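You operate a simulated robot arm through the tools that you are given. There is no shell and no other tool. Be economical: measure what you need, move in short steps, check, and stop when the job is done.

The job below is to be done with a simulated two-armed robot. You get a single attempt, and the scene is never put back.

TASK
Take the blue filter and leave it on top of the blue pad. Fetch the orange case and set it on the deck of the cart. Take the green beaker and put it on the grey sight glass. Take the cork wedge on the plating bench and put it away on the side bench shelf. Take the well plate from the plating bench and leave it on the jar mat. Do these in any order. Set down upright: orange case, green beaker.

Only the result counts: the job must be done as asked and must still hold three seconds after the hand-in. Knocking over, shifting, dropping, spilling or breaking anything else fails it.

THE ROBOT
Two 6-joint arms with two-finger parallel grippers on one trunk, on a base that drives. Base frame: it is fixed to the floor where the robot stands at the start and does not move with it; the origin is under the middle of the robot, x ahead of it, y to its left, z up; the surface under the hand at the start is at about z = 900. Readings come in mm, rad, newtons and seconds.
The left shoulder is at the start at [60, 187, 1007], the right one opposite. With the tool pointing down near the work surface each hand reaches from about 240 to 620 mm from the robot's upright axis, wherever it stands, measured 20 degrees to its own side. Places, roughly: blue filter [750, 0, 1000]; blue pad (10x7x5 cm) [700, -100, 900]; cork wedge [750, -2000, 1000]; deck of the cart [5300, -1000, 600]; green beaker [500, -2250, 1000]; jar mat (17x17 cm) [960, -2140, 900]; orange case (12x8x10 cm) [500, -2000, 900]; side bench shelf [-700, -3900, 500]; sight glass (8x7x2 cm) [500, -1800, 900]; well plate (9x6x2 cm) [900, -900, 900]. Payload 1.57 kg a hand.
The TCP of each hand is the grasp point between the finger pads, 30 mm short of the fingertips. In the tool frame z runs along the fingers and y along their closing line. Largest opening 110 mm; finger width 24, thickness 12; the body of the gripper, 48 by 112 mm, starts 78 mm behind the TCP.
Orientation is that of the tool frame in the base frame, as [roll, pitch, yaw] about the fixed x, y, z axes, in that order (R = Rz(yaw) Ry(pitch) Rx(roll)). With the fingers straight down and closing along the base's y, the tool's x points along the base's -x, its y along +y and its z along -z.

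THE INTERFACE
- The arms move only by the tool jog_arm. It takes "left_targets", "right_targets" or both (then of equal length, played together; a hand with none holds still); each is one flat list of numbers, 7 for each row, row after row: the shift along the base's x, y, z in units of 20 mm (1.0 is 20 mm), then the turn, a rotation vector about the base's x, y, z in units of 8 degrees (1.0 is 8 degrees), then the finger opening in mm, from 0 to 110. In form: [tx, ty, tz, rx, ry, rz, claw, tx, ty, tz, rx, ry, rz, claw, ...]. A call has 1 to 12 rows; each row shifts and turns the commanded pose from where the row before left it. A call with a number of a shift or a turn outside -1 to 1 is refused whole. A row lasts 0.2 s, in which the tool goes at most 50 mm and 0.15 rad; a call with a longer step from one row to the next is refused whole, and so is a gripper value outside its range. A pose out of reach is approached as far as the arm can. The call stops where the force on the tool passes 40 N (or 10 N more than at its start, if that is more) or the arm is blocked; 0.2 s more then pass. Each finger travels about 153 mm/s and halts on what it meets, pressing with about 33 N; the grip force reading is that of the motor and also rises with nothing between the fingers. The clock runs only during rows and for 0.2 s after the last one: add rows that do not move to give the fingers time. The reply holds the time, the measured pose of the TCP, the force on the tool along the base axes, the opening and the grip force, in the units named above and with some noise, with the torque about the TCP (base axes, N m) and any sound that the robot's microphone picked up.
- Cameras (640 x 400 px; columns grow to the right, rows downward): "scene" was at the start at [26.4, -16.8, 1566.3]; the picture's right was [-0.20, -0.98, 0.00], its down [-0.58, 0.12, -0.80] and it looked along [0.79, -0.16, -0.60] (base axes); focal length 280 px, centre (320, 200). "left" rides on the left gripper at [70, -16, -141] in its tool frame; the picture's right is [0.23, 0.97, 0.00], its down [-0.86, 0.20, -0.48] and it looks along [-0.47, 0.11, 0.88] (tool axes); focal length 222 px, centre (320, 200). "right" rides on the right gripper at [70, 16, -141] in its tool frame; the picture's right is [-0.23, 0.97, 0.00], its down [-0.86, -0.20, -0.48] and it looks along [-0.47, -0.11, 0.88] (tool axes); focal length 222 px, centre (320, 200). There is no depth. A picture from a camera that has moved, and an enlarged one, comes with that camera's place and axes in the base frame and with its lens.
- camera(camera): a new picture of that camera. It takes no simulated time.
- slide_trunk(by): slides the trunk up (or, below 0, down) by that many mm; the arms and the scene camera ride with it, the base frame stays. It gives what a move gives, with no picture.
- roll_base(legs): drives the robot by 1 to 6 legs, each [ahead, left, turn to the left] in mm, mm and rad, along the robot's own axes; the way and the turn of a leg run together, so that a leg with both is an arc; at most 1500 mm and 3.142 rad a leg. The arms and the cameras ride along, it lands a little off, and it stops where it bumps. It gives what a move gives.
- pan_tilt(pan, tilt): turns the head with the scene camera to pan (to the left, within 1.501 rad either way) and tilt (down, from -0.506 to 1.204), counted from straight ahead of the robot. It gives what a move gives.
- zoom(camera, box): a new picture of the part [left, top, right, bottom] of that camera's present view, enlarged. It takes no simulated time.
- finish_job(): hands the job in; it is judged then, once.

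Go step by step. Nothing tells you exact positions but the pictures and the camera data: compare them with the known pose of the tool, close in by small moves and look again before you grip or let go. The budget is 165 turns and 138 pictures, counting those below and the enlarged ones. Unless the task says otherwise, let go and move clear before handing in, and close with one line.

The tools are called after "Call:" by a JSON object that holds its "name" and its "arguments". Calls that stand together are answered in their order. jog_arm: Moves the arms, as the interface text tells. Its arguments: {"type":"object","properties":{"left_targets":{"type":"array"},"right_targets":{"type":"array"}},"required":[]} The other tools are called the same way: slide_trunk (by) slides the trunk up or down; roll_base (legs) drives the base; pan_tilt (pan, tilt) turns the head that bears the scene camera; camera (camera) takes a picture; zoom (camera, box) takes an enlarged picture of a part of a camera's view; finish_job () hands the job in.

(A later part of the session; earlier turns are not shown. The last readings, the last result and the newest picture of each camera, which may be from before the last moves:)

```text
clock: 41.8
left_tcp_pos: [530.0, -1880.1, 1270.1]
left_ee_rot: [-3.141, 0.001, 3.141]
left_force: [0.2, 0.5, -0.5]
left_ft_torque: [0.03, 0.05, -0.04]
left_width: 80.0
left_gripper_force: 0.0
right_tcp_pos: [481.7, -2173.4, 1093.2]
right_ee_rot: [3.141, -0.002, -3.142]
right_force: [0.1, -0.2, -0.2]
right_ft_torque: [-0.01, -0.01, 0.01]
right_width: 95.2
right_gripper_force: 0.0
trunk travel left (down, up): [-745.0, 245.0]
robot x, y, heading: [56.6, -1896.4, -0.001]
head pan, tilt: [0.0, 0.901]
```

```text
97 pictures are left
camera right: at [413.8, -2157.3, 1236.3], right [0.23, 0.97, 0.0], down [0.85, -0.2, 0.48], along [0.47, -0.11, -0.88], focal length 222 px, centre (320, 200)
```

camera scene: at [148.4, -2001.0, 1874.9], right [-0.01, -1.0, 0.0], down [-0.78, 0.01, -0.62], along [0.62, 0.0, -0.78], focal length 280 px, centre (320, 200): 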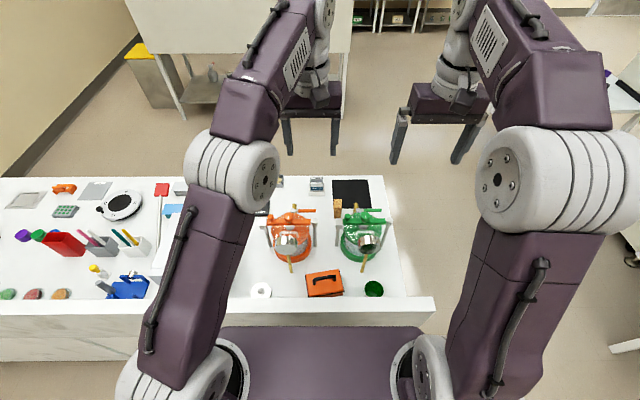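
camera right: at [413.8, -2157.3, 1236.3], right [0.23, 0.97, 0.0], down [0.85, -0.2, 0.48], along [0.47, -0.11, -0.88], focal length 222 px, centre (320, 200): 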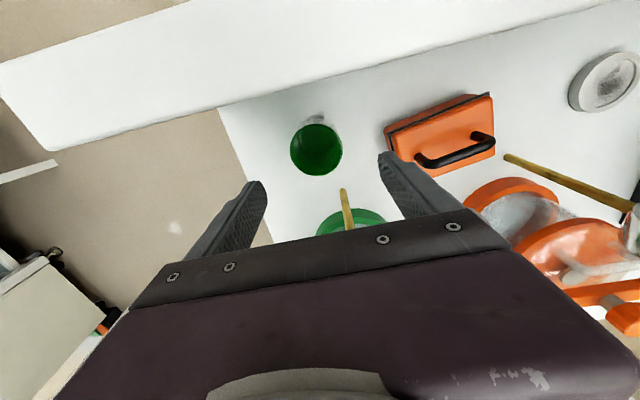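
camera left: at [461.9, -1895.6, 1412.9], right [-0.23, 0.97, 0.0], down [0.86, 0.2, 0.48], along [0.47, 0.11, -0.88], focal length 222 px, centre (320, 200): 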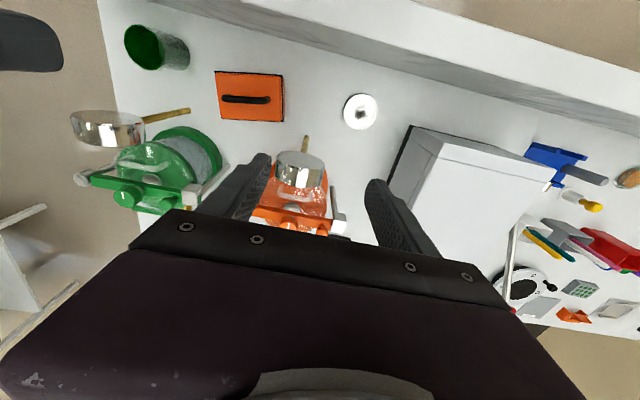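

Beaker centre is (478, -2175), well between the fingers. Descend to z ≈ 957 and close.

Call:
{"name": "jog_arm", "arguments": {"right_targets": [-0.1, -0.1, -1, 0, 0, 0, 95, 0, 0, -1, 0, 0, 0, 95, 0, 0, -1, 0, 0, 0, 95, 0, 0, -1, 0, 0, 0, 95, 0, 0, -1, 0, 0, 0, 95, 0, 0, -1, 0, 0, 0, 95, 0, 0, -0.8, 0, 0, 0, 95, 0, 0, 0, 0, 0, 0, 80, 0, 0, 0, 0, 0, 0, 65, 0, 0, 0, 0, 0, 0, 45, 0, 0, 0, 0, 0, 0, 45]}}

Call:
{"name": "camera", "arguments": {"camera": "right"}}

```text
clock: 43.2
left_tcp_pos: [530.1, -1878.9, 1272.7]
left_ee_rot: [-3.141, 0.001, 3.14]
left_force: [-0.7, 0.9, 1.2]
left_ft_torque: [0.01, 0.01, -0.02]
left_width: 80.0
left_gripper_force: 0.1
right_tcp_pos: [477.6, -2175.8, 984.7]
right_ee_rot: [-3.141, 0.001, 3.138]
right_force: [-5.5, 4.6, 12.5]
right_ft_torque: [-0.54, 0.3, -0.3]
right_width: 94.9
right_gripper_force: 0.0
trunk travel left (down, up): [-745.0, 245.0]
robot x, y, heading: [57.7, -1898.0, -0.003]
head pan, tilt: [0.0, 0.901]
stopped in row 6 (right hand): the force on the tool passed its limit at 90 N (the readings are from after the stop); the commanded pose is now the measured one
```

```text
96 pictures are left
camera right: at [409.5, -2158.0, 1126.4], right [0.23, 0.97, 0.0], down [0.86, -0.2, 0.48], along [0.47, -0.11, -0.88], focal length 222 px, centre (320, 200)
```

right: 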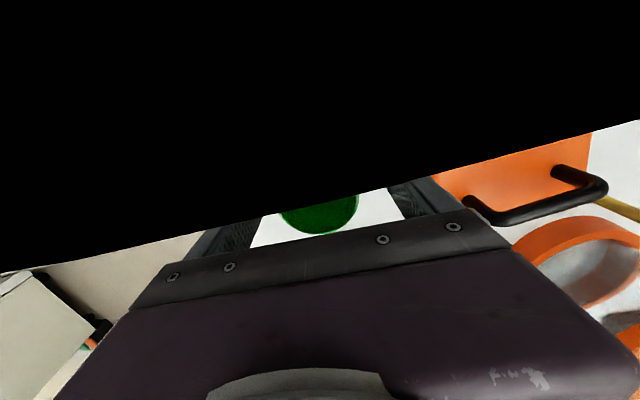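

Something blocked the right hand at z 985 and its camera is obstructed. I'll look at the scene before doing anything else.

Call:
{"name": "camera", "arguments": {"camera": "scene"}}

Call:
{"name": "camera", "arguments": {"camera": "left"}}

```text
95 pictures are left
camera scene: at [72.4, -1894.9, 1654.9], right [0.0, -1.0, 0.0], down [-0.78, 0.0, -0.62], along [0.62, 0.0, -0.78], focal length 280 px, centre (320, 200)
```

scene: 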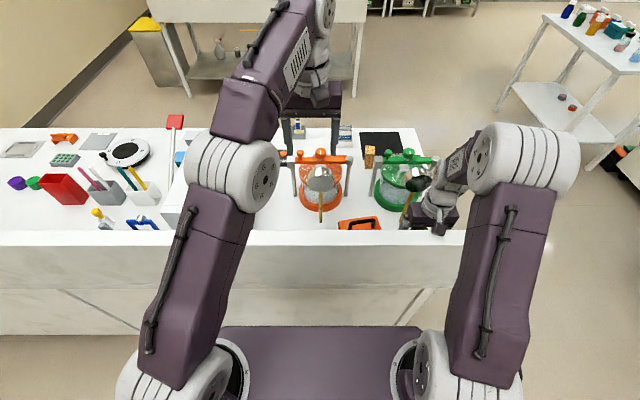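

```text
94 pictures are left
camera left: at [460.1, -1894.0, 1413.3], right [-0.23, 0.97, 0.0], down [0.85, 0.2, 0.48], along [0.47, 0.11, -0.88], focal length 222 px, centre (320, 200)
```

left: 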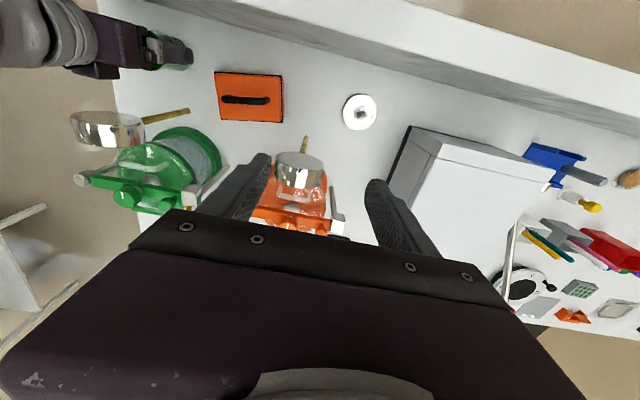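

There's a raised front rail (top ≈ z 1105, at x ≈ 400–417), and the hand camera's housing touched it. The fingers already straddle the beaker's upper part, so I'll rise 8 mm and grip there, gently.

Call:
{"name": "jog_arm", "arguments": {"right_targets": [0.1, 0, 0.4, 0, 0, 0, 95, 0, 0, 0, 0, 0, 0, 80, 0, 0, 0, 0, 0, 0, 66, 0, 0, 0, 0, 0, 0, 45, 0, 0, 0, 0, 0, 0, 45, 0, 0, 0, 0, 0, 0, 45]}}

Call:
{"name": "camera", "arguments": {"camera": "right"}}

```text
clock: 44.6
left_tcp_pos: [531.1, -1880.1, 1269.6]
left_ee_rot: [3.141, -0.002, 3.14]
left_force: [0.8, -0.7, 0.1]
left_ft_torque: [0.03, -0.01, -0.01]
left_width: 80.0
left_gripper_force: 0.1
right_tcp_pos: [480.5, -2176.1, 991.3]
right_ee_rot: [-3.14, 0.001, -3.141]
right_force: [-0.8, -1.1, 4.3]
right_ft_torque: [-0.08, -0.02, 0.0]
right_width: 57.8
right_gripper_force: 32.8
trunk travel left (down, up): [-745.0, 245.0]
robot x, y, heading: [57.8, -1898.3, 0.003]
head pan, tilt: [0.0, 0.901]
```

```text
93 pictures are left
camera right: at [412.6, -2159.1, 1133.2], right [0.23, 0.97, 0.0], down [0.85, -0.2, 0.48], along [0.47, -0.11, -0.88], focal length 222 px, centre (320, 200)
```

right: 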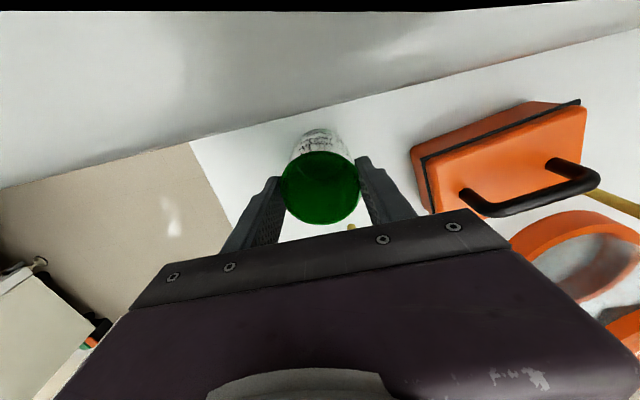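

Gripped at 58 mm. I'll lift the beaker gently while the left hand moves left, out of the way.

Call:
{"name": "jog_arm", "arguments": {"left_targets": [0, 1, 0, 0, 0, 0, 80, 0, 1, 0, 0, 0, 0, 80, 0, 1, 0, 0, 0, 0, 80, 0, 1, 0, 0, 0, 0, 80, 0, 1, 0, 0, 0, 0, 80, 0, 1, 0, 0, 0, 0, 80, 0, 1, 0, 0, 0, 0, 80, 0, 1, 0, 0, 0, 0, 80, 0, 1, 0, 0, 0, 0, 80, 0, 1, 0, 0, 0, 0, 80, 0, 1, 0, 0, 0, 0, 80, 0, 1, 0, 0, 0, 0, 80], "right_targets": [0, 0, 0.5, 0, 0, 0, 45, 0, 0, 0.5, 0, 0, 0, 45, 0, 0, 0.5, 0, 0, 0, 45, 0, 0, 0.5, 0, 0, 0, 45, 0, 0, 0.5, 0, 0, 0, 45, 0, 0, 0.5, 0, 0, 0, 45, 0, 0, 0.5, 0, 0, 0, 45, 0, 0, 0.5, 0, 0, 0, 45, 0, 0, 0.5, 0, 0, 0, 45, 0, 0, 0.5, 0, 0, 0, 45, 0, 0, 0.5, 0, 0, 0, 45, 0, 0, 0.5, 0, 0, 0, 45]}}

Call:
{"name": "camera", "arguments": {"camera": "right"}}

Call:
{"name": "camera", "arguments": {"camera": "left"}}

```text
clock: 47.2
left_tcp_pos: [530.8, -1638.1, 1270.3]
left_ee_rot: [-3.141, 0.0, 3.14]
left_force: [0.3, 0.1, -0.1]
left_ft_torque: [-0.01, 0.0, -0.01]
left_width: 80.1
left_gripper_force: 0.1
right_tcp_pos: [482.8, -2175.8, 1110.3]
right_ee_rot: [-3.141, 0.0, 3.142]
right_force: [0.6, 0.7, -0.2]
right_ft_torque: [0.01, -0.01, 0.0]
right_width: 58.0
right_gripper_force: 32.7
trunk travel left (down, up): [-745.0, 245.0]
robot x, y, heading: [55.2, -1894.5, -0.003]
head pan, tilt: [0.0, 0.901]
```

```text
92 pictures are left
camera right: at [413.8, -2158.5, 1252.7], right [0.23, 0.97, 0.0], down [0.86, -0.2, 0.48], along [0.47, -0.11, -0.88], focal length 222 px, centre (320, 200)
```

right: 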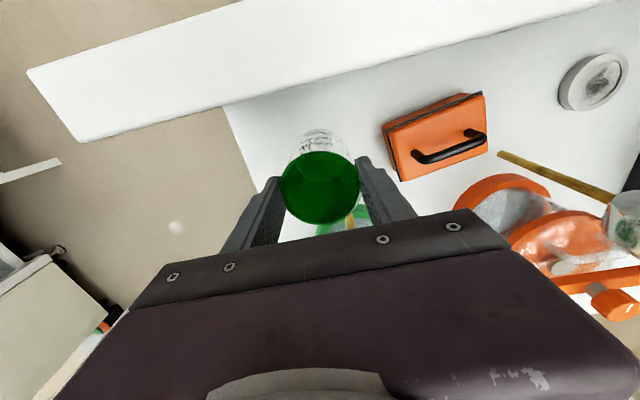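

```text
91 pictures are left
camera left: at [462.4, -1654.3, 1413.1], right [-0.23, 0.97, 0.0], down [0.86, 0.2, 0.48], along [0.47, 0.11, -0.88], focal length 222 px, centre (320, 200)
```

left: 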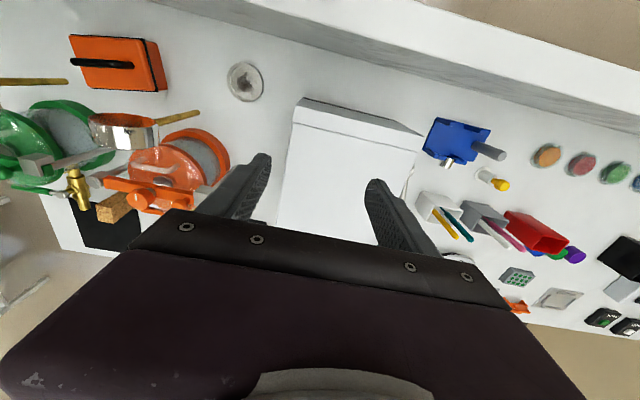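

Beaker lifted. I'll check the sight glass in close-up from the left camera.

Call:
{"name": "zoom", "arguments": {"camera": "left", "box": [206, 51, 286, 111]}}

Call:
{"name": "jog_arm", "arguments": {"right_targets": [0, 0.95, 0, 0, 0, 0, 45, 0, 0.95, 0, 0, 0, 0, 45, 0, 0.95, 0, 0, 0, 0, 45, 0, 0.95, 0, 0, 0, 0, 45, 0, 0.95, 0, 0, 0, 0, 45, 0, 0.95, 0, 0, 0, 0, 45, 0, 0.95, 0, 0, 0, 0, 45, 0, 0.95, 0, 0, 0, 0, 45, 0, 0.95, 0, 0, 0, 0, 45, 0, 0.95, 0, 0, 0, 0, 45]}}

Call:
{"name": "camera", "arguments": {"camera": "right"}}

```text
6.67 times, centred on (246, 81) of left
camera zoom: at [462.4, -1654.3, 1413.1], right [-0.23, 0.97, 0.0], down [0.86, 0.2, 0.48], along [0.47, 0.11, -0.88], focal length 1481 px, centre (813, 993)
```

zoom: 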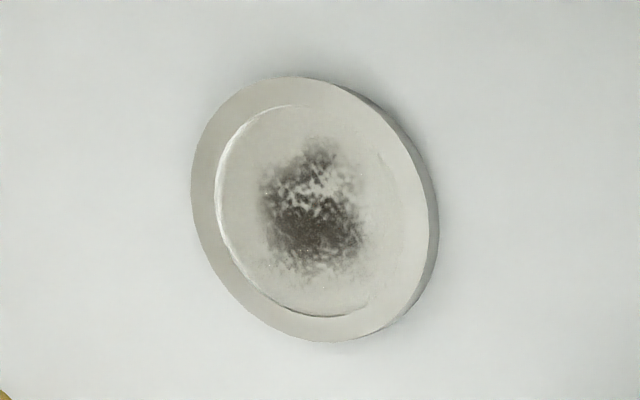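

```text
clock: 49.4
left_tcp_pos: [532.2, -1638.8, 1271.2]
left_ee_rot: [3.14, 0.001, 3.14]
left_force: [-0.4, 0.6, -0.9]
left_ft_torque: [-0.01, -0.02, 0.02]
left_width: 80.1
left_gripper_force: 0.2
right_tcp_pos: [482.5, -1985.3, 1110.6]
right_ee_rot: [-3.139, -0.001, 3.141]
right_force: [0.3, -0.4, -0.6]
right_ft_torque: [-0.02, 0.01, -0.01]
right_width: 58.2
right_gripper_force: 33.1
trunk travel left (down, up): [-745.0, 245.0]
robot x, y, heading: [59.0, -1900.2, 0.002]
head pan, tilt: [0.0, 0.901]
```

```text
89 pictures are left
camera right: at [414.1, -1968.4, 1252.4], right [0.23, 0.97, 0.0], down [0.86, -0.2, 0.48], along [0.47, -0.11, -0.88], focal length 222 px, centre (320, 200)
```

right: 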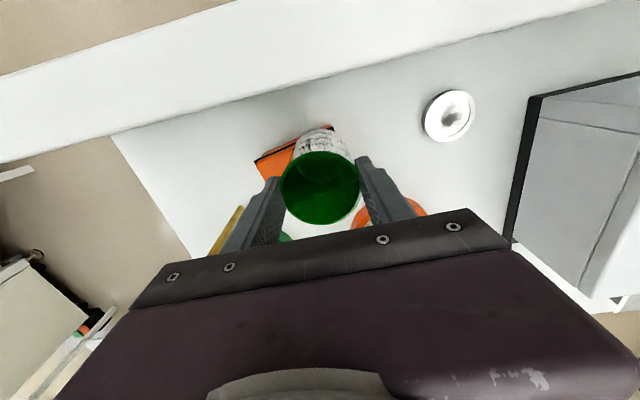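

The sight glass centre averages (502, -1798). I'll carry the beaker over it.

Call:
{"name": "jog_arm", "arguments": {"right_targets": [0.112, 0.936, 0, 0, 0, 0, 45, 0.112, 0.936, 0, 0, 0, 0, 45, 0.112, 0.936, 0, 0, 0, 0, 45, 0.112, 0.936, 0, 0, 0, 0, 45, 0.112, 0.936, 0, 0, 0, 0, 45, 0.112, 0.936, 0, 0, 0, 0, 45, 0.112, 0.936, 0, 0, 0, 0, 45, 0.112, 0.936, 0, 0, 0, 0, 45, 0.112, 0.936, 0, 0, 0, 0, 45, 0.112, 0.936, 0, 0, 0, 0, 45]}}

Call:
{"name": "camera", "arguments": {"camera": "right"}}

Call:
{"name": "zoom", "arguments": {"camera": "left", "box": [146, 11, 346, 151]}}

```text
clock: 51.6
left_tcp_pos: [532.0, -1639.3, 1270.2]
left_ee_rot: [3.14, 0.0, 3.139]
left_force: [0.3, 0.8, 0.1]
left_ft_torque: [0.01, 0.0, 0.0]
left_width: 79.9
left_gripper_force: 0.1
right_tcp_pos: [503.6, -1798.8, 1111.8]
right_ee_rot: [-3.14, 0.0, -3.141]
right_force: [0.4, 0.0, 0.1]
right_ft_torque: [-0.02, 0.01, 0.01]
right_width: 57.9
right_gripper_force: 33.0
trunk travel left (down, up): [-745.0, 245.0]
robot x, y, heading: [59.6, -1899.5, -0.006]
head pan, tilt: [0.0, 0.901]
```

```text
88 pictures are left
camera right: at [435.4, -1781.8, 1254.2], right [0.23, 0.97, 0.0], down [0.86, -0.2, 0.48], along [0.47, -0.11, -0.88], focal length 222 px, centre (320, 200)
```

right: 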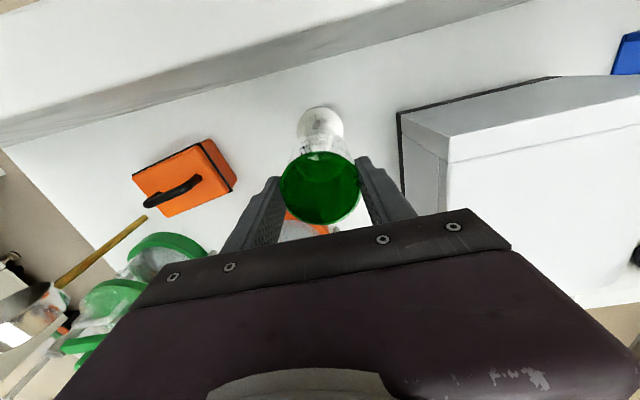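

```text
2.86 times, centred on (246, 81) of left
camera zoom: at [462.8, -1654.7, 1413.0], right [-0.23, 0.97, 0.0], down [0.86, 0.2, 0.48], along [0.47, 0.11, -0.88], focal length 635 px, centre (531, 540)
```

zoom: 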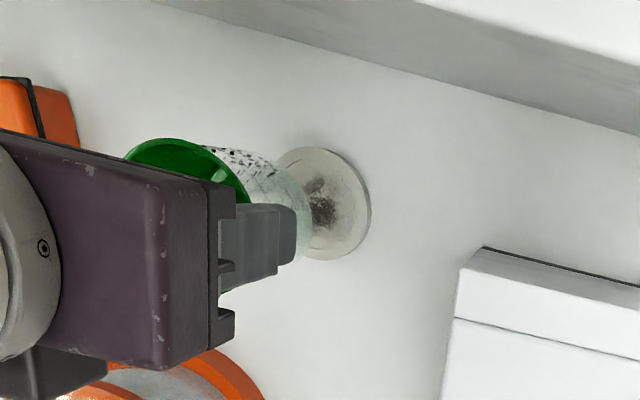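

Beaker is over the disc. I'll lower it to about 15 mm above and check.

Call:
{"name": "jog_arm", "arguments": {"right_targets": [0, 0, -0.8, 0, 0, 0, 45, 0, 0, -0.8, 0, 0, 0, 45, 0, 0, -0.8, 0, 0, 0, 45, 0, 0, -0.8, 0, 0, 0, 45, 0, 0, -0.8, 0, 0, 0, 45, 0, 0, 0, 0, 0, 0, 45]}}

Call:
{"name": "zoom", "arguments": {"camera": "left", "box": [186, 41, 306, 131]}}

Call:
{"name": "camera", "arguments": {"camera": "right"}}

```text
clock: 53.0
left_tcp_pos: [531.0, -1639.4, 1271.7]
left_ee_rot: [-3.141, 0.001, 3.141]
left_force: [-0.1, -0.6, 0.1]
left_ft_torque: [-0.01, 0.02, 0.02]
left_width: 79.9
left_gripper_force: 0.1
right_tcp_pos: [504.0, -1798.9, 1030.4]
right_ee_rot: [-3.141, -0.001, 3.14]
right_force: [0.0, 0.3, 0.1]
right_ft_torque: [-0.02, 0.03, -0.02]
right_width: 57.8
right_gripper_force: 33.3
trunk travel left (down, up): [-745.0, 245.0]
robot x, y, heading: [57.7, -1895.2, -0.007]
head pan, tilt: [0.0, 0.901]
```

```text
4.44 times, centred on (246, 86) of left
camera zoom: at [462.4, -1655.6, 1413.4], right [-0.23, 0.97, 0.0], down [0.86, 0.2, 0.48], along [0.47, 0.11, -0.88], focal length 987 px, centre (649, 707)
```

zoom: 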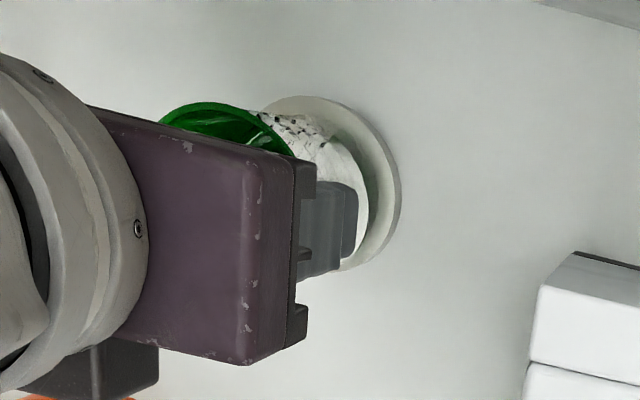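

```text
85 pictures are left
camera right: at [435.4, -1781.7, 1172.2], right [0.23, 0.97, 0.0], down [0.86, -0.2, 0.48], along [0.47, -0.11, -0.88], focal length 222 px, centre (320, 200)
```

right: 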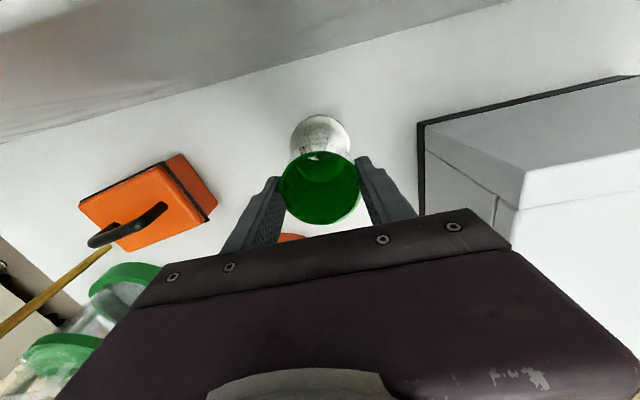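

Nearly concentric. Lowering in small steps to contact.

Call:
{"name": "jog_arm", "arguments": {"right_targets": [0, 0, -0.35, 0, 0, 0, 45, 0, 0, -0.25, 0, 0, 0, 45, 0, 0, -0.1, 0, 0, 0, 45, 0, 0, 0, 0, 0, 0, 45]}}

```text
clock: 54.0
left_tcp_pos: [531.2, -1640.2, 1270.8]
left_ee_rot: [-3.14, -0.002, 3.14]
left_force: [0.8, 0.3, 0.2]
left_ft_torque: [0.0, 0.02, -0.02]
left_width: 80.1
left_gripper_force: 0.1
right_tcp_pos: [503.1, -1799.0, 1018.8]
right_ee_rot: [-3.139, 0.001, -3.141]
right_force: [0.2, -0.7, -0.2]
right_ft_torque: [0.0, 0.0, 0.02]
right_width: 58.4
right_gripper_force: 33.4
trunk travel left (down, up): [-745.0, 245.0]
robot x, y, heading: [55.8, -1896.2, 0.002]
head pan, tilt: [0.0, 0.901]
```

Call:
{"name": "jog_arm", "arguments": {"right_targets": [0, 0, -0.15, 0, 0, 0, 45, 0, 0, -0.1, 0, 0, 0, 45, 0, 0, 0, 0, 0, 0, 45]}}

```text
clock: 54.8
left_tcp_pos: [530.9, -1638.9, 1271.7]
left_ee_rot: [3.141, -0.001, 3.14]
left_force: [0.0, -0.5, -0.4]
left_ft_torque: [-0.01, 0.01, -0.01]
left_width: 79.9
left_gripper_force: 0.0
right_tcp_pos: [502.6, -1798.4, 1012.5]
right_ee_rot: [-3.14, -0.001, 3.14]
right_force: [-0.3, 0.5, -0.7]
right_ft_torque: [-0.01, 0.01, 0.01]
right_width: 58.2
right_gripper_force: 32.7
trunk travel left (down, up): [-745.0, 245.0]
robot x, y, heading: [58.4, -1895.6, 0.001]
head pan, tilt: [0.0, 0.901]
```

No contact yet at 1012; continuing by small steps.

Call:
{"name": "jog_arm", "arguments": {"right_targets": [0, 0, -0.1, 0, 0, 0, 45, 0, 0, -0.1, 0, 0, 0, 45, 0, 0, 0, 0, 0, 0, 45]}}

Call:
{"name": "zoom", "arguments": {"camera": "left", "box": [206, 51, 286, 111]}}

```text
clock: 55.6
left_tcp_pos: [530.7, -1639.3, 1271.5]
left_ee_rot: [3.141, 0.0, 3.14]
left_force: [-0.6, 0.4, 0.6]
left_ft_torque: [0.01, -0.03, 0.03]
left_width: 80.0
left_gripper_force: 0.1
right_tcp_pos: [503.8, -1798.5, 1006.4]
right_ee_rot: [-3.139, -0.001, 3.141]
right_force: [-0.1, 0.3, -0.3]
right_ft_torque: [0.0, -0.02, 0.02]
right_width: 58.3
right_gripper_force: 33.2
trunk travel left (down, up): [-745.0, 245.0]
robot x, y, heading: [57.1, -1898.7, -0.002]
head pan, tilt: [0.0, 0.901]
```

```text
6.67 times, centred on (246, 81) of left
camera zoom: at [462.4, -1655.5, 1413.3], right [-0.23, 0.97, 0.0], down [0.86, 0.2, 0.48], along [0.47, 0.11, -0.88], focal length 1481 px, centre (813, 993)
```

zoom: 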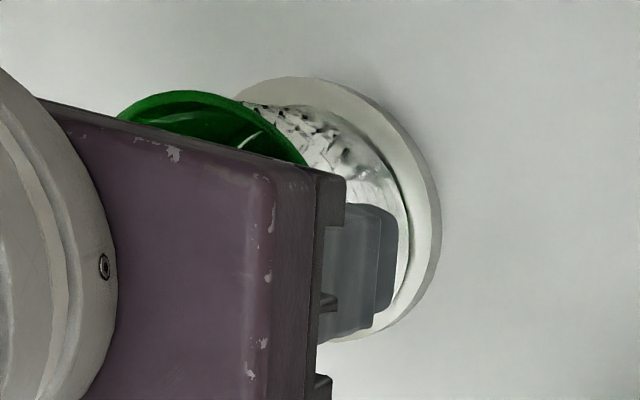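

Well aligned with the inner ring. A few more small steps.

Call:
{"name": "jog_arm", "arguments": {"right_targets": [0, 0, -0.1, 0, 0, 0, 45, 0, 0, -0.1, 0, 0, 0, 45, 0, 0, 0, 0, 0, 0, 45]}}

```text
clock: 56.4
left_tcp_pos: [529.3, -1641.0, 1272.0]
left_ee_rot: [-3.141, 0.001, 3.14]
left_force: [-0.7, 0.1, -0.7]
left_ft_torque: [0.01, 0.01, 0.01]
left_width: 80.2
left_gripper_force: 0.1
right_tcp_pos: [502.7, -1798.7, 1006.5]
right_ee_rot: [3.14, 0.005, -3.141]
right_force: [3.5, 0.7, 24.8]
right_ft_torque: [-0.07, -0.16, 0.11]
right_width: 58.4
right_gripper_force: 33.1
trunk travel left (down, up): [-745.0, 245.0]
robot x, y, heading: [58.7, -1898.2, -0.001]
head pan, tilt: [0.0, 0.901]
```

Contact at 1006. I'll ease up 2 mm, then release and rise.

Call:
{"name": "jog_arm", "arguments": {"right_targets": [0, 0, 0.13, 0, 0, 0, 45, 0, 0, 0, 0, 0, 0, 45]}}

Call:
{"name": "jog_arm", "arguments": {"right_targets": [0, 0, 0, 0, 0, 0, 62, 0, 0, 0, 0, 0, 0, 76, 0, 0, 0, 0, 0, 0, 84, 0, 0, 0.5, 0, 0, 0, 84, 0, 0, 1, 0, 0, 0, 84, 0, 0, 1, 0, 0, 0, 84, 0, 0, 1, 0, 0, 0, 84, 0, 0, 1, 0, 0, 0, 84, 0, 0, 1, 0, 0, 0, 84, 0, 0, 1, 0, 0, 0, 84, 0, 0, 1, 0, 0, 0, 84]}}

Call:
{"name": "camera", "arguments": {"camera": "right"}}

```text
clock: 57.0
left_tcp_pos: [530.8, -1639.3, 1270.8]
left_ee_rot: [3.141, -0.003, 3.14]
left_force: [0.1, -0.5, -0.5]
left_ft_torque: [0.01, -0.04, -0.02]
left_width: 79.8
left_gripper_force: 0.0
right_tcp_pos: [501.2, -1799.4, 1007.1]
right_ee_rot: [-3.14, 0.0, 3.141]
right_force: [3.5, 1.6, 9.7]
right_ft_torque: [0.16, -0.37, -0.03]
right_width: 58.2
right_gripper_force: 32.9
trunk travel left (down, up): [-745.0, 245.0]
robot x, y, heading: [62.4, -1893.8, -0.001]
head pan, tilt: [0.0, 0.901]
```

```text
clock: 59.4
left_tcp_pos: [530.6, -1639.3, 1272.2]
left_ee_rot: [-3.141, 0.0, 3.14]
left_force: [0.1, 0.4, -0.8]
left_ft_torque: [0.01, -0.03, -0.03]
left_width: 80.1
left_gripper_force: 0.0
right_tcp_pos: [502.5, -1799.6, 1156.3]
right_ee_rot: [-3.139, -0.001, 3.14]
right_force: [0.1, 0.6, -0.4]
right_ft_torque: [0.02, 0.0, 0.02]
right_width: 84.0
right_gripper_force: 0.1
trunk travel left (down, up): [-745.0, 245.0]
robot x, y, heading: [57.7, -1897.8, 0.0]
head pan, tilt: [0.0, 0.901]
```

```text
83 pictures are left
camera right: at [434.5, -1782.7, 1297.8], right [0.23, 0.97, 0.0], down [0.86, -0.2, 0.48], along [0.47, -0.11, -0.88], focal length 222 px, centre (320, 200)
```

right: 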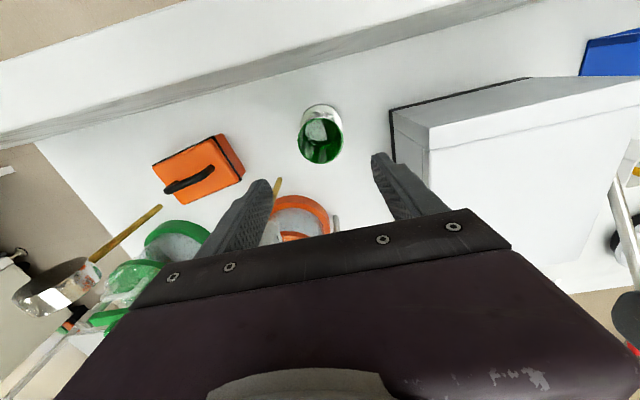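

The beaker stands on the sight glass. Next the orange case: I'll zoom to get its pose and handle height.

Call:
{"name": "zoom", "arguments": {"camera": "right", "box": [130, 110, 270, 220]}}

Call:
{"name": "zoom", "arguments": {"camera": "left", "box": [40, 10, 200, 120]}}

Call:
{"name": "zoom", "arguments": {"camera": "scene", "box": [290, 140, 450, 250]}}

```text
3.64 times, centred on (200, 165) of right
camera zoom: at [434.5, -1782.7, 1297.8], right [0.23, 0.97, 0.0], down [0.86, -0.2, 0.48], along [0.47, -0.11, -0.88], focal length 808 px, centre (756, 327)
```

zoom: 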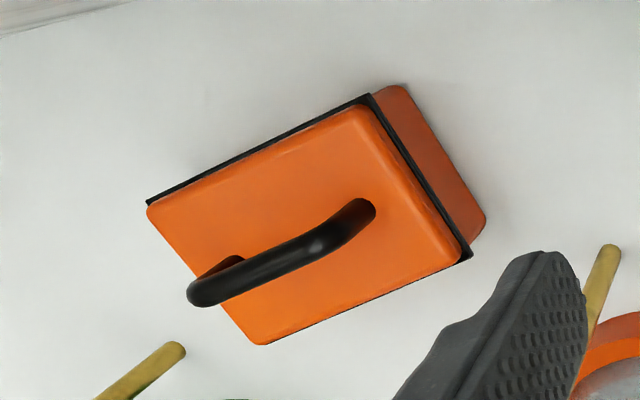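

```text
3.64 times, centred on (120, 65) of left
camera zoom: at [462.4, -1655.6, 1413.3], right [-0.23, 0.97, 0.0], down [0.86, 0.2, 0.48], along [0.47, 0.11, -0.88], focal length 808 px, centre (1047, 691)
```

zoom: 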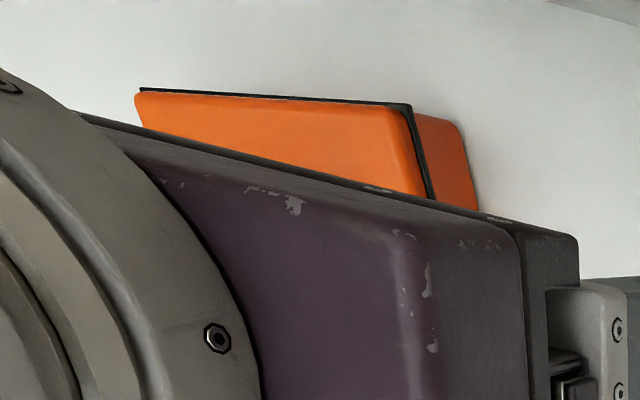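

```text
3.64 times, centred on (370, 195) of scene
camera zoom: at [74.5, -1896.8, 1654.8], right [0.0, -1.0, 0.0], down [-0.78, 0.0, -0.62], along [0.62, 0.0, -0.78], focal length 1018 px, centre (138, 218)
```

zoom: 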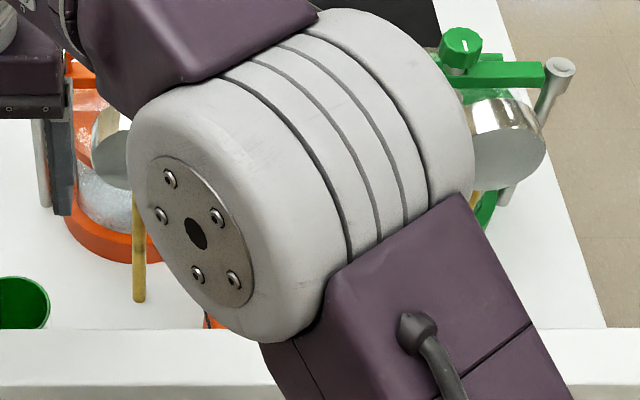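

Case centre ≈ (523, -2011), long axis turned about 9.8° from y, lid edge z ≈ 957, handle up to ~995. I'll move the right hand over it while yawing about +100° to grip across its 8 cm side.

Call:
{"name": "jog_arm", "arguments": {"right_targets": [0, -0.88, 0.4, 0, 0, 1, 110, 0.085, -0.88, 0.4, 0, 0, 1, 110, 0.085, -0.88, 0.2, 0, 0, 1, 110, 0.085, -0.88, 0.2, 0, 0, 1, 110, 0.085, -0.88, 0.2, 0, 0, 1, 110, 0.085, -0.88, 0, 0, 0, 1, 110, 0.085, -0.88, 0, 0, 0, 1, 110, 0.085, -0.88, 0, 0, 0, 1, 110, 0.085, -0.88, 0, 0, 0, 1, 110, 0.085, -0.88, 0, 0, 0, 1, 110, 0.085, -0.88, 0, 0, 0, 1, 110, 0.085, -0.88, 0, 0, 0, 1, 110]}}

Call:
{"name": "camera", "arguments": {"camera": "right"}}

Call:
{"name": "camera", "arguments": {"camera": "scene"}}

```text
clock: 62.0
left_tcp_pos: [531.4, -1641.1, 1271.4]
left_ee_rot: [3.141, -0.002, 3.138]
left_force: [0.0, 0.7, 0.5]
left_ft_torque: [0.01, -0.01, 0.0]
left_width: 79.8
left_gripper_force: 0.1
right_tcp_pos: [522.7, -2009.7, 1183.6]
right_ee_rot: [-3.139, 0.0, -1.463]
right_force: [0.1, -0.2, 0.2]
right_ft_torque: [0.01, -0.01, -0.01]
right_width: 109.9
right_gripper_force: 0.0
trunk travel left (down, up): [-745.0, 245.0]
robot x, y, heading: [57.2, -1895.4, -0.001]
head pan, tilt: [0.0, 0.901]
```

```text
79 pictures are left
camera right: at [514.6, -2080.5, 1326.0], right [-0.99, 0.12, 0.0], down [0.11, 0.87, 0.48], along [0.06, 0.48, -0.88], focal length 222 px, centre (320, 200)
```

right: 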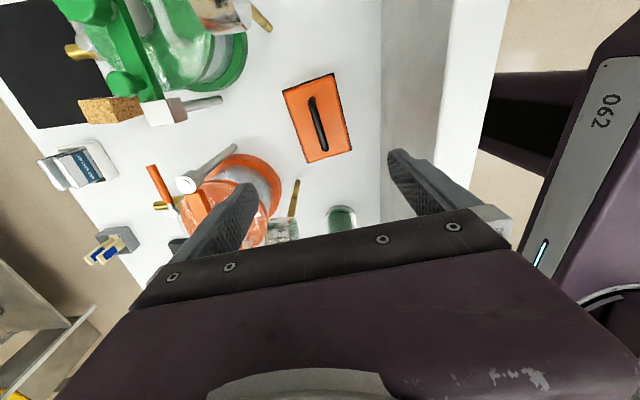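

```text
78 pictures are left
camera scene: at [74.7, -1897.5, 1654.8], right [0.0, -1.0, 0.0], down [-0.78, 0.0, -0.62], along [0.62, 0.0, -0.78], focal length 280 px, centre (320, 200)
```

scene: 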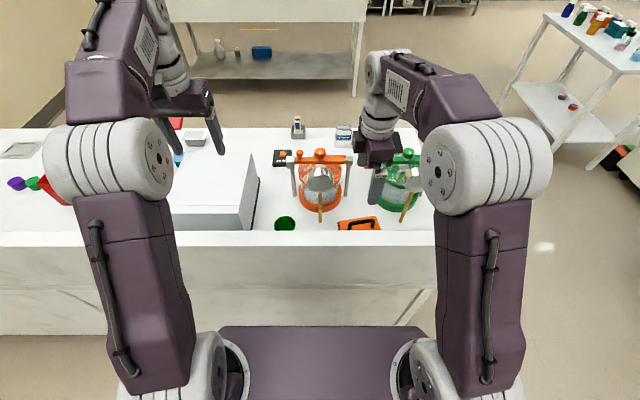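

Geometry agrees: centre (523, -2015), yaw needs ~3.6° more. Descending to just above the lid and checking.

Call:
{"name": "jog_arm", "arguments": {"right_targets": [0, -0.25, -1, 0, 0, 0.45, 110, 0, 0, -1, 0, 0, 0, 110, 0, 0, -1, 0, 0, 0, 110, 0, 0, -1, 0, 0, 0, 110, 0, 0, -1, 0, 0, 0, 110, 0, 0, -1, 0, 0, 0, 110, 0, 0, -1, 0, 0, 0, 110, 0, 0, -1, 0, 0, 0, 110, 0, 0, -1, 0, 0, 0, 110]}}

Call:
{"name": "camera", "arguments": {"camera": "right"}}

```text
clock: 64.0
left_tcp_pos: [531.7, -1639.3, 1271.5]
left_ee_rot: [-3.141, -0.002, 3.14]
left_force: [-0.6, 0.1, -0.3]
left_ft_torque: [-0.01, 0.02, 0.0]
left_width: 80.3
left_gripper_force: 0.0
right_tcp_pos: [521.5, -2015.7, 1002.9]
right_ee_rot: [3.141, -0.001, -1.403]
right_force: [-0.7, -0.9, 0.0]
right_ft_torque: [-0.01, 0.0, -0.03]
right_width: 109.9
right_gripper_force: 0.2
trunk travel left (down, up): [-745.0, 245.0]
robot x, y, heading: [57.4, -1898.1, 0.003]
head pan, tilt: [0.0, 0.901]
```

```text
77 pictures are left
camera right: at [518.9, -2087.0, 1145.5], right [-1.0, 0.06, 0.0], down [0.05, 0.88, 0.48], along [0.03, 0.48, -0.88], focal length 222 px, centre (320, 200)
```

right: 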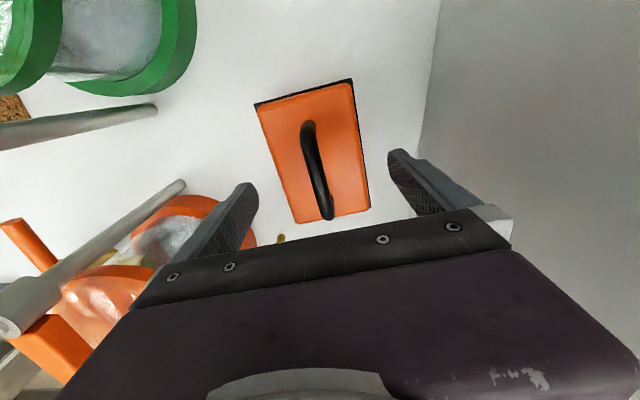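

Fingers straddle the case squarely. Going down to z ≈ 941 and closing.

Call:
{"name": "jog_arm", "arguments": {"right_targets": [0.08, -0.2, -1, 0, 0, 0, 110, 0, 0, -1, 0, 0, 0, 110, 0, 0, -1, 0, 0, 0, 110, 0, 0, 0, 0, 0, 0, 95, 0, 0, 0, 0, 0, 0, 80, 0, 0, 0, 0, 0, 0, 65, 0, 0, 0, 0, 0, 0, 65]}}

Call:
{"name": "camera", "arguments": {"camera": "right"}}

```text
clock: 65.6
left_tcp_pos: [531.2, -1641.8, 1271.9]
left_ee_rot: [3.14, 0.0, 3.138]
left_force: [0.2, 0.3, 0.5]
left_ft_torque: [-0.03, 0.01, -0.03]
left_width: 80.3
left_gripper_force: 0.1
right_tcp_pos: [524.0, -2019.1, 944.4]
right_ee_rot: [-3.14, 0.0, -1.403]
right_force: [-0.6, 0.9, -0.4]
right_ft_torque: [-0.16, -0.08, -0.02]
right_width: 79.9
right_gripper_force: 33.0
trunk travel left (down, up): [-745.0, 245.0]
robot x, y, heading: [58.1, -1895.2, -0.001]
head pan, tilt: [0.0, 0.901]
```

```text
76 pictures are left
camera right: at [520.8, -2090.5, 1086.8], right [-1.0, 0.06, 0.0], down [0.05, 0.88, 0.48], along [0.03, 0.48, -0.88], focal length 222 px, centre (320, 200)
```

right: 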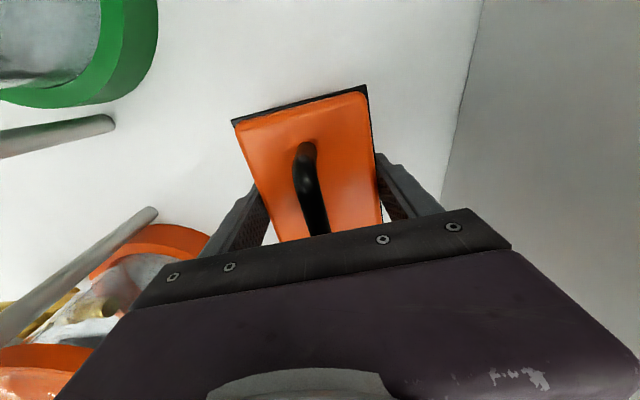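

Gripped at 80 mm. Lifting straight up.

Call:
{"name": "jog_arm", "arguments": {"right_targets": [0, 0, 0.5, 0, 0, 0, 65, 0, 0, 0.9, 0, 0, 0, 65, 0, 0, 1, 0, 0, 0, 65, 0, 0, 1, 0, 0, 0, 65, 0, 0, 1, 0, 0, 0, 65, 0, 0, 1, 0, 0, 0, 65, 0, 0, 1, 0, 0, 0, 65, 0, 0, 1, 0, 0, 0, 65, 0, 0, 1, 0, 0, 0, 65, 0, 0, 1, 0, 0, 0, 65, 0, 0, 1, 0, 0, 0, 65, 0, 0, 1, 0, 0, 0, 65]}}

Call:
{"name": "slide_trunk", "arguments": {"by": 150}}

Call:
{"name": "camera", "arguments": {"camera": "right"}}

```text
clock: 68.2
left_tcp_pos: [531.6, -1639.9, 1270.8]
left_ee_rot: [-3.14, -0.002, 3.142]
left_force: [-0.4, 0.0, -1.4]
left_ft_torque: [0.01, -0.03, -0.01]
left_width: 80.2
left_gripper_force: 0.1
right_tcp_pos: [524.8, -2018.1, 1171.8]
right_ee_rot: [3.141, -0.001, -1.403]
right_force: [-0.7, 0.6, -4.3]
right_ft_torque: [0.0, 0.0, 0.0]
right_width: 79.8
right_gripper_force: 32.8
trunk travel left (down, up): [-745.0, 245.0]
robot x, y, heading: [54.7, -1898.4, -0.006]
head pan, tilt: [0.0, 0.901]
```

```text
clock: 70.0
left_tcp_pos: [531.1, -1640.2, 1421.2]
left_ee_rot: [3.141, -0.002, 3.142]
left_force: [-0.4, 0.6, 0.1]
left_ft_torque: [0.01, -0.02, 0.02]
left_width: 80.0
left_gripper_force: 0.1
right_tcp_pos: [525.3, -2017.8, 1322.3]
right_ee_rot: [-3.141, 0.0, -1.403]
right_force: [-0.1, -0.9, -4.2]
right_ft_torque: [0.02, -0.04, 0.0]
right_width: 79.8
right_gripper_force: 33.3
trunk travel left (down, up): [-895.0, 95.0]
robot x, y, heading: [58.7, -1899.0, 0.001]
head pan, tilt: [0.0, 0.901]
```

```text
75 pictures are left
camera right: at [522.3, -2089.6, 1464.3], right [-1.0, 0.06, 0.0], down [0.05, 0.88, 0.48], along [0.03, 0.48, -0.88], focal length 222 px, centre (320, 200)
```

right: 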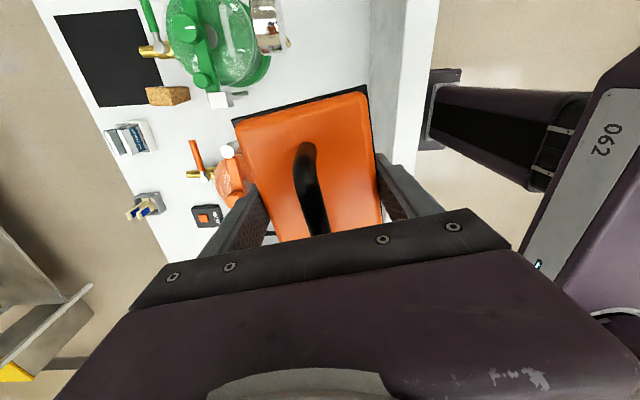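

The case is held well. Next I'll drive round the right end of the bench to its far side, first backing off and moving right, then looking.

Call:
{"name": "roll_base", "arguments": {"legs": [[-220, 0, 0], [0, -950, 0]]}}

Call:
{"name": "pan_tilt", "arguments": {"pan": 0, "tilt": 0.45}}

Call:
{"name": "camera", "arguments": {"camera": "scene"}}

```text
clock: 76.2
left_tcp_pos: [312.1, -2584.5, 1421.7]
left_ee_rot: [-3.141, -0.001, 3.139]
left_force: [0.4, 0.1, -0.1]
left_ft_torque: [-0.02, 0.01, -0.03]
left_width: 79.9
left_gripper_force: 0.0
right_tcp_pos: [303.3, -2962.3, 1323.0]
right_ee_rot: [3.141, 0.001, -1.407]
right_force: [-0.1, 0.6, -4.3]
right_ft_torque: [0.0, 0.03, 0.02]
right_width: 79.6
right_gripper_force: 33.0
trunk travel left (down, up): [-895.0, 95.0]
robot x, y, heading: [-159.9, -2841.6, -0.005]
head pan, tilt: [0.0, 0.901]
```

```text
clock: 77.1
left_tcp_pos: [313.8, -2585.5, 1420.7]
left_ee_rot: [3.141, -0.002, 3.137]
left_force: [0.6, -0.1, 0.4]
left_ft_torque: [0.01, 0.0, -0.02]
left_width: 80.2
left_gripper_force: 0.0
right_tcp_pos: [304.3, -2964.4, 1322.2]
right_ee_rot: [-3.141, -0.001, -1.407]
right_force: [-0.5, -0.7, -4.4]
right_ft_torque: [0.03, 0.0, -0.02]
right_width: 79.8
right_gripper_force: 33.0
trunk travel left (down, up): [-895.0, 95.0]
robot x, y, heading: [-165.2, -2842.5, -0.005]
head pan, tilt: [0.0, 0.45]
```

```text
74 pictures are left
camera scene: at [-129.0, -2841.3, 1843.1], right [0.0, -1.0, 0.0], down [-0.44, 0.0, -0.9], along [0.9, 0.0, -0.44], focal length 280 px, centre (320, 200)
```

scene: 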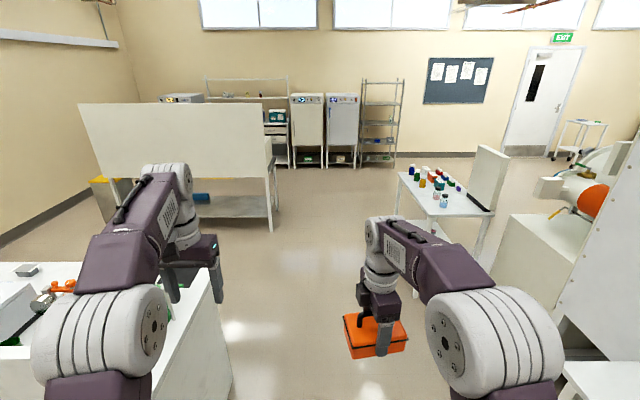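

The way to the far side is free, with the bench end at y ≈ -2295 and its back edge at x ≈ 1030. I'll drive ahead, turn round, and slide along the far side to the well plate.

Call:
{"name": "roll_base", "arguments": {"legs": [[1450, 0, 0], [260, 0, 0], [0, 0, 3.141]]}}

Call:
{"name": "camera", "arguments": {"camera": "scene"}}

```text
clock: 93.1
left_tcp_pos: [1072.0, -3115.2, 1420.6]
left_ee_rot: [3.141, -0.002, 0.017]
left_force: [0.3, 0.3, 0.0]
left_ft_torque: [-0.01, 0.01, 0.03]
left_width: 80.1
left_gripper_force: 0.0
right_tcp_pos: [1071.3, -2736.5, 1322.7]
right_ee_rot: [3.141, 0.0, 1.757]
right_force: [-0.5, -0.7, -4.3]
right_ft_torque: [0.0, -0.02, 0.01]
right_width: 80.0
right_gripper_force: 32.9
trunk travel left (down, up): [-895.0, 95.0]
robot x, y, heading: [1541.8, -2850.4, -3.129]
head pan, tilt: [0.0, 0.45]
```

```text
73 pictures are left
camera scene: at [1508.4, -2849.6, 1843.1], right [-0.02, 1.0, 0.0], down [0.44, 0.01, -0.9], along [-0.9, -0.02, -0.44], focal length 280 px, centre (320, 200)
```

scene: 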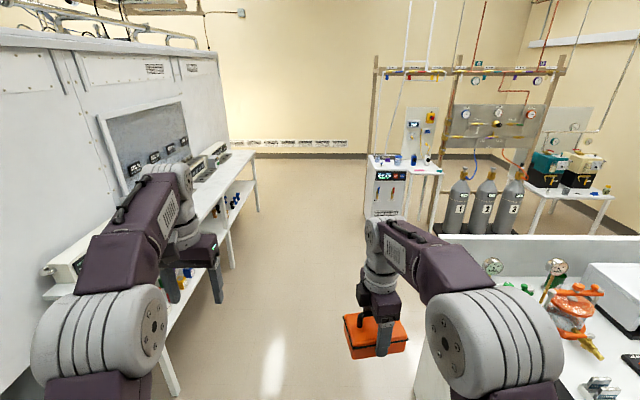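

The side bench with its under-shelf shows at left. Sliding along the far side to the well plate now.

Call:
{"name": "roll_base", "arguments": {"legs": [[0, 0, -0.012], [0, -1500, 0], [0, -580, 0]]}}

Call:
{"name": "pan_tilt", "arguments": {"pan": 0.2, "tilt": 0.85}}

Call:
{"name": "camera", "arguments": {"camera": "scene"}}

Call:
{"name": "camera", "arguments": {"camera": "left"}}

```text
clock: 103.8
left_tcp_pos: [1058.8, -1027.2, 1420.9]
left_ee_rot: [-3.141, 0.0, 0.004]
left_force: [-1.0, -0.9, 0.5]
left_ft_torque: [0.04, -0.01, 0.03]
left_width: 80.0
left_gripper_force: 0.0
right_tcp_pos: [1062.3, -648.7, 1323.6]
right_ee_rot: [3.141, -0.002, 1.745]
right_force: [-0.6, -0.1, -4.1]
right_ft_torque: [0.02, -0.01, 0.0]
right_width: 79.8
right_gripper_force: 32.9
trunk travel left (down, up): [-895.0, 95.0]
robot x, y, heading: [1531.5, -766.7, -3.139]
head pan, tilt: [0.0, 0.45]
```

```text
clock: 104.7
left_tcp_pos: [1058.6, -1024.6, 1421.9]
left_ee_rot: [3.139, -0.003, 0.004]
left_force: [0.9, 0.6, 0.0]
left_ft_torque: [-0.01, 0.03, -0.01]
left_width: 79.9
left_gripper_force: 0.2
right_tcp_pos: [1063.3, -646.6, 1322.1]
right_ee_rot: [3.141, -0.001, 1.747]
right_force: [-0.5, -0.5, -4.9]
right_ft_torque: [-0.01, -0.01, -0.02]
right_width: 79.7
right_gripper_force: 33.5
trunk travel left (down, up): [-895.0, 95.0]
robot x, y, heading: [1532.6, -768.4, -3.137]
head pan, tilt: [0.201, 0.85]
```

```text
72 pictures are left
camera scene: at [1513.6, -779.8, 1808.8], right [-0.2, 0.98, 0.0], down [0.74, 0.15, -0.66], along [-0.65, -0.14, -0.75], focal length 280 px, centre (320, 200)
```

scene: 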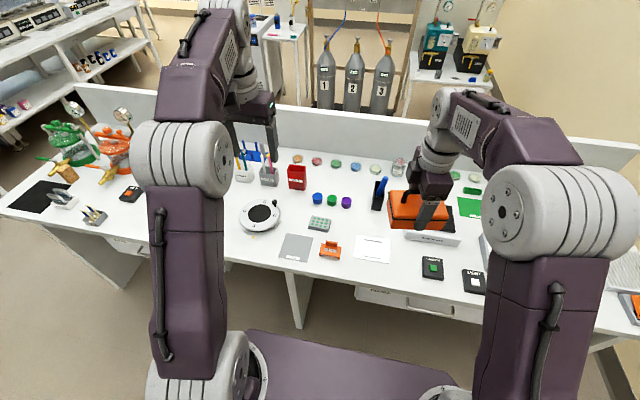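

```text
71 pictures are left
camera left: at [1128.5, -1008.0, 1563.2], right [0.23, -0.97, 0.0], down [-0.85, -0.2, 0.48], along [-0.46, -0.11, -0.88], focal length 222 px, centre (320, 200)
```

left: 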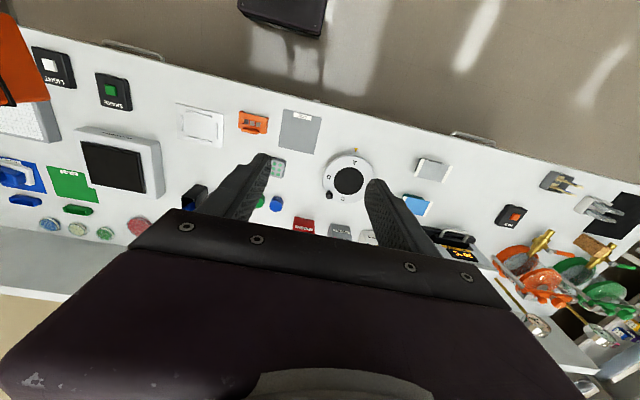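

The well plate is at about (866, -930). I'll roll up to the bench and lower the trunk 150 mm.

Call:
{"name": "roll_base", "arguments": {"legs": [[185, 0, 0]]}}

Call:
{"name": "slide_trunk", "arguments": {"by": -150}}

Call:
{"name": "camera", "arguments": {"camera": "left"}}

Call:
{"name": "camera", "arguments": {"camera": "scene"}}

```text
clock: 106.2
left_tcp_pos: [872.9, -1026.5, 1423.0]
left_ee_rot: [-3.141, 0.004, 0.005]
left_force: [1.6, -0.2, -0.2]
left_ft_torque: [0.0, 0.04, 0.0]
left_width: 80.3
left_gripper_force: 0.2
right_tcp_pos: [878.6, -646.8, 1323.8]
right_ee_rot: [-3.138, 0.0, 1.741]
right_force: [0.5, -0.2, -4.2]
right_ft_torque: [0.02, 0.05, -0.01]
right_width: 80.0
right_gripper_force: 32.8
trunk travel left (down, up): [-895.0, 95.0]
robot x, y, heading: [1340.1, -765.3, -3.135]
head pan, tilt: [0.201, 0.85]
```

```text
clock: 108.0
left_tcp_pos: [868.5, -1025.7, 1272.4]
left_ee_rot: [-3.141, 0.0, 0.002]
left_force: [0.4, -0.1, 1.2]
left_ft_torque: [-0.01, 0.01, 0.0]
left_width: 80.0
left_gripper_force: 0.1
right_tcp_pos: [874.3, -647.4, 1173.4]
right_ee_rot: [-3.141, 0.002, 1.742]
right_force: [0.8, -0.6, -3.7]
right_ft_torque: [0.0, 0.01, 0.01]
right_width: 79.8
right_gripper_force: 32.7
trunk travel left (down, up): [-745.0, 245.0]
robot x, y, heading: [1339.6, -766.3, -3.14]
head pan, tilt: [0.201, 0.85]
```

```text
70 pictures are left
camera left: at [939.2, -1008.7, 1413.4], right [0.23, -0.97, 0.0], down [-0.85, -0.2, 0.48], along [-0.47, -0.11, -0.88], focal length 222 px, centre (320, 200)
```

left: 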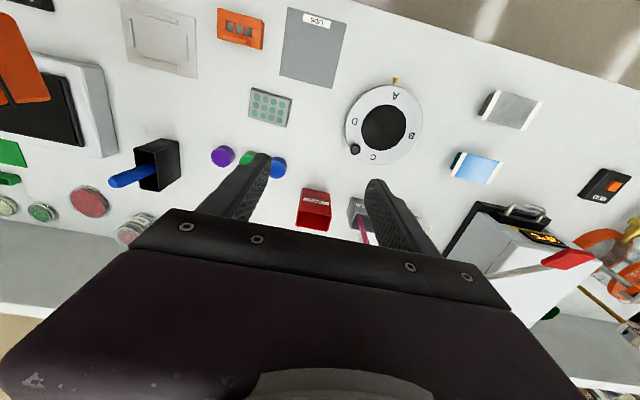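

```text
69 pictures are left
camera scene: at [1325.0, -781.6, 1658.8], right [-0.2, 0.98, 0.0], down [0.74, 0.15, -0.66], along [-0.65, -0.13, -0.75], focal length 280 px, centre (320, 200)
```

scene: 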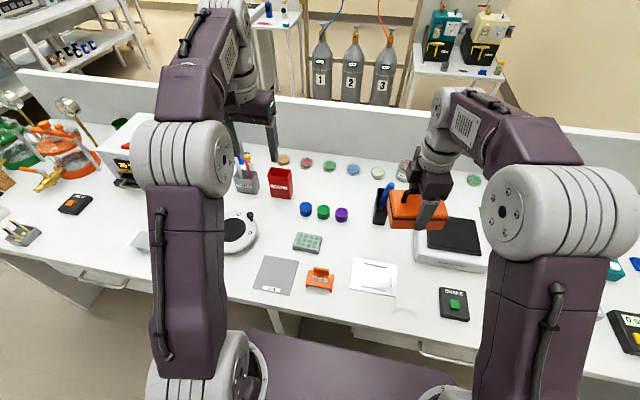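

The plate with green wells is clearly visible, free around it. Enlarging it to get its angle.

Call:
{"name": "zoom", "arguments": {"camera": "left", "box": [220, 65, 320, 150]}}

```text
4.71 times, centred on (270, 108) of left
camera zoom: at [939.2, -1008.7, 1413.4], right [0.23, -0.97, 0.0], down [-0.85, -0.2, 0.48], along [-0.47, -0.11, -0.88], focal length 1045 px, centre (555, 635)
```

zoom: 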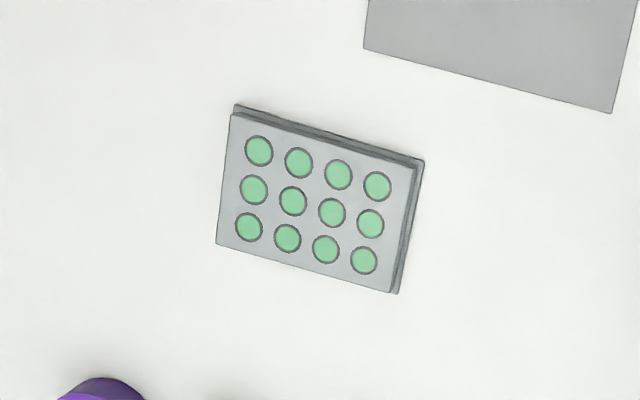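

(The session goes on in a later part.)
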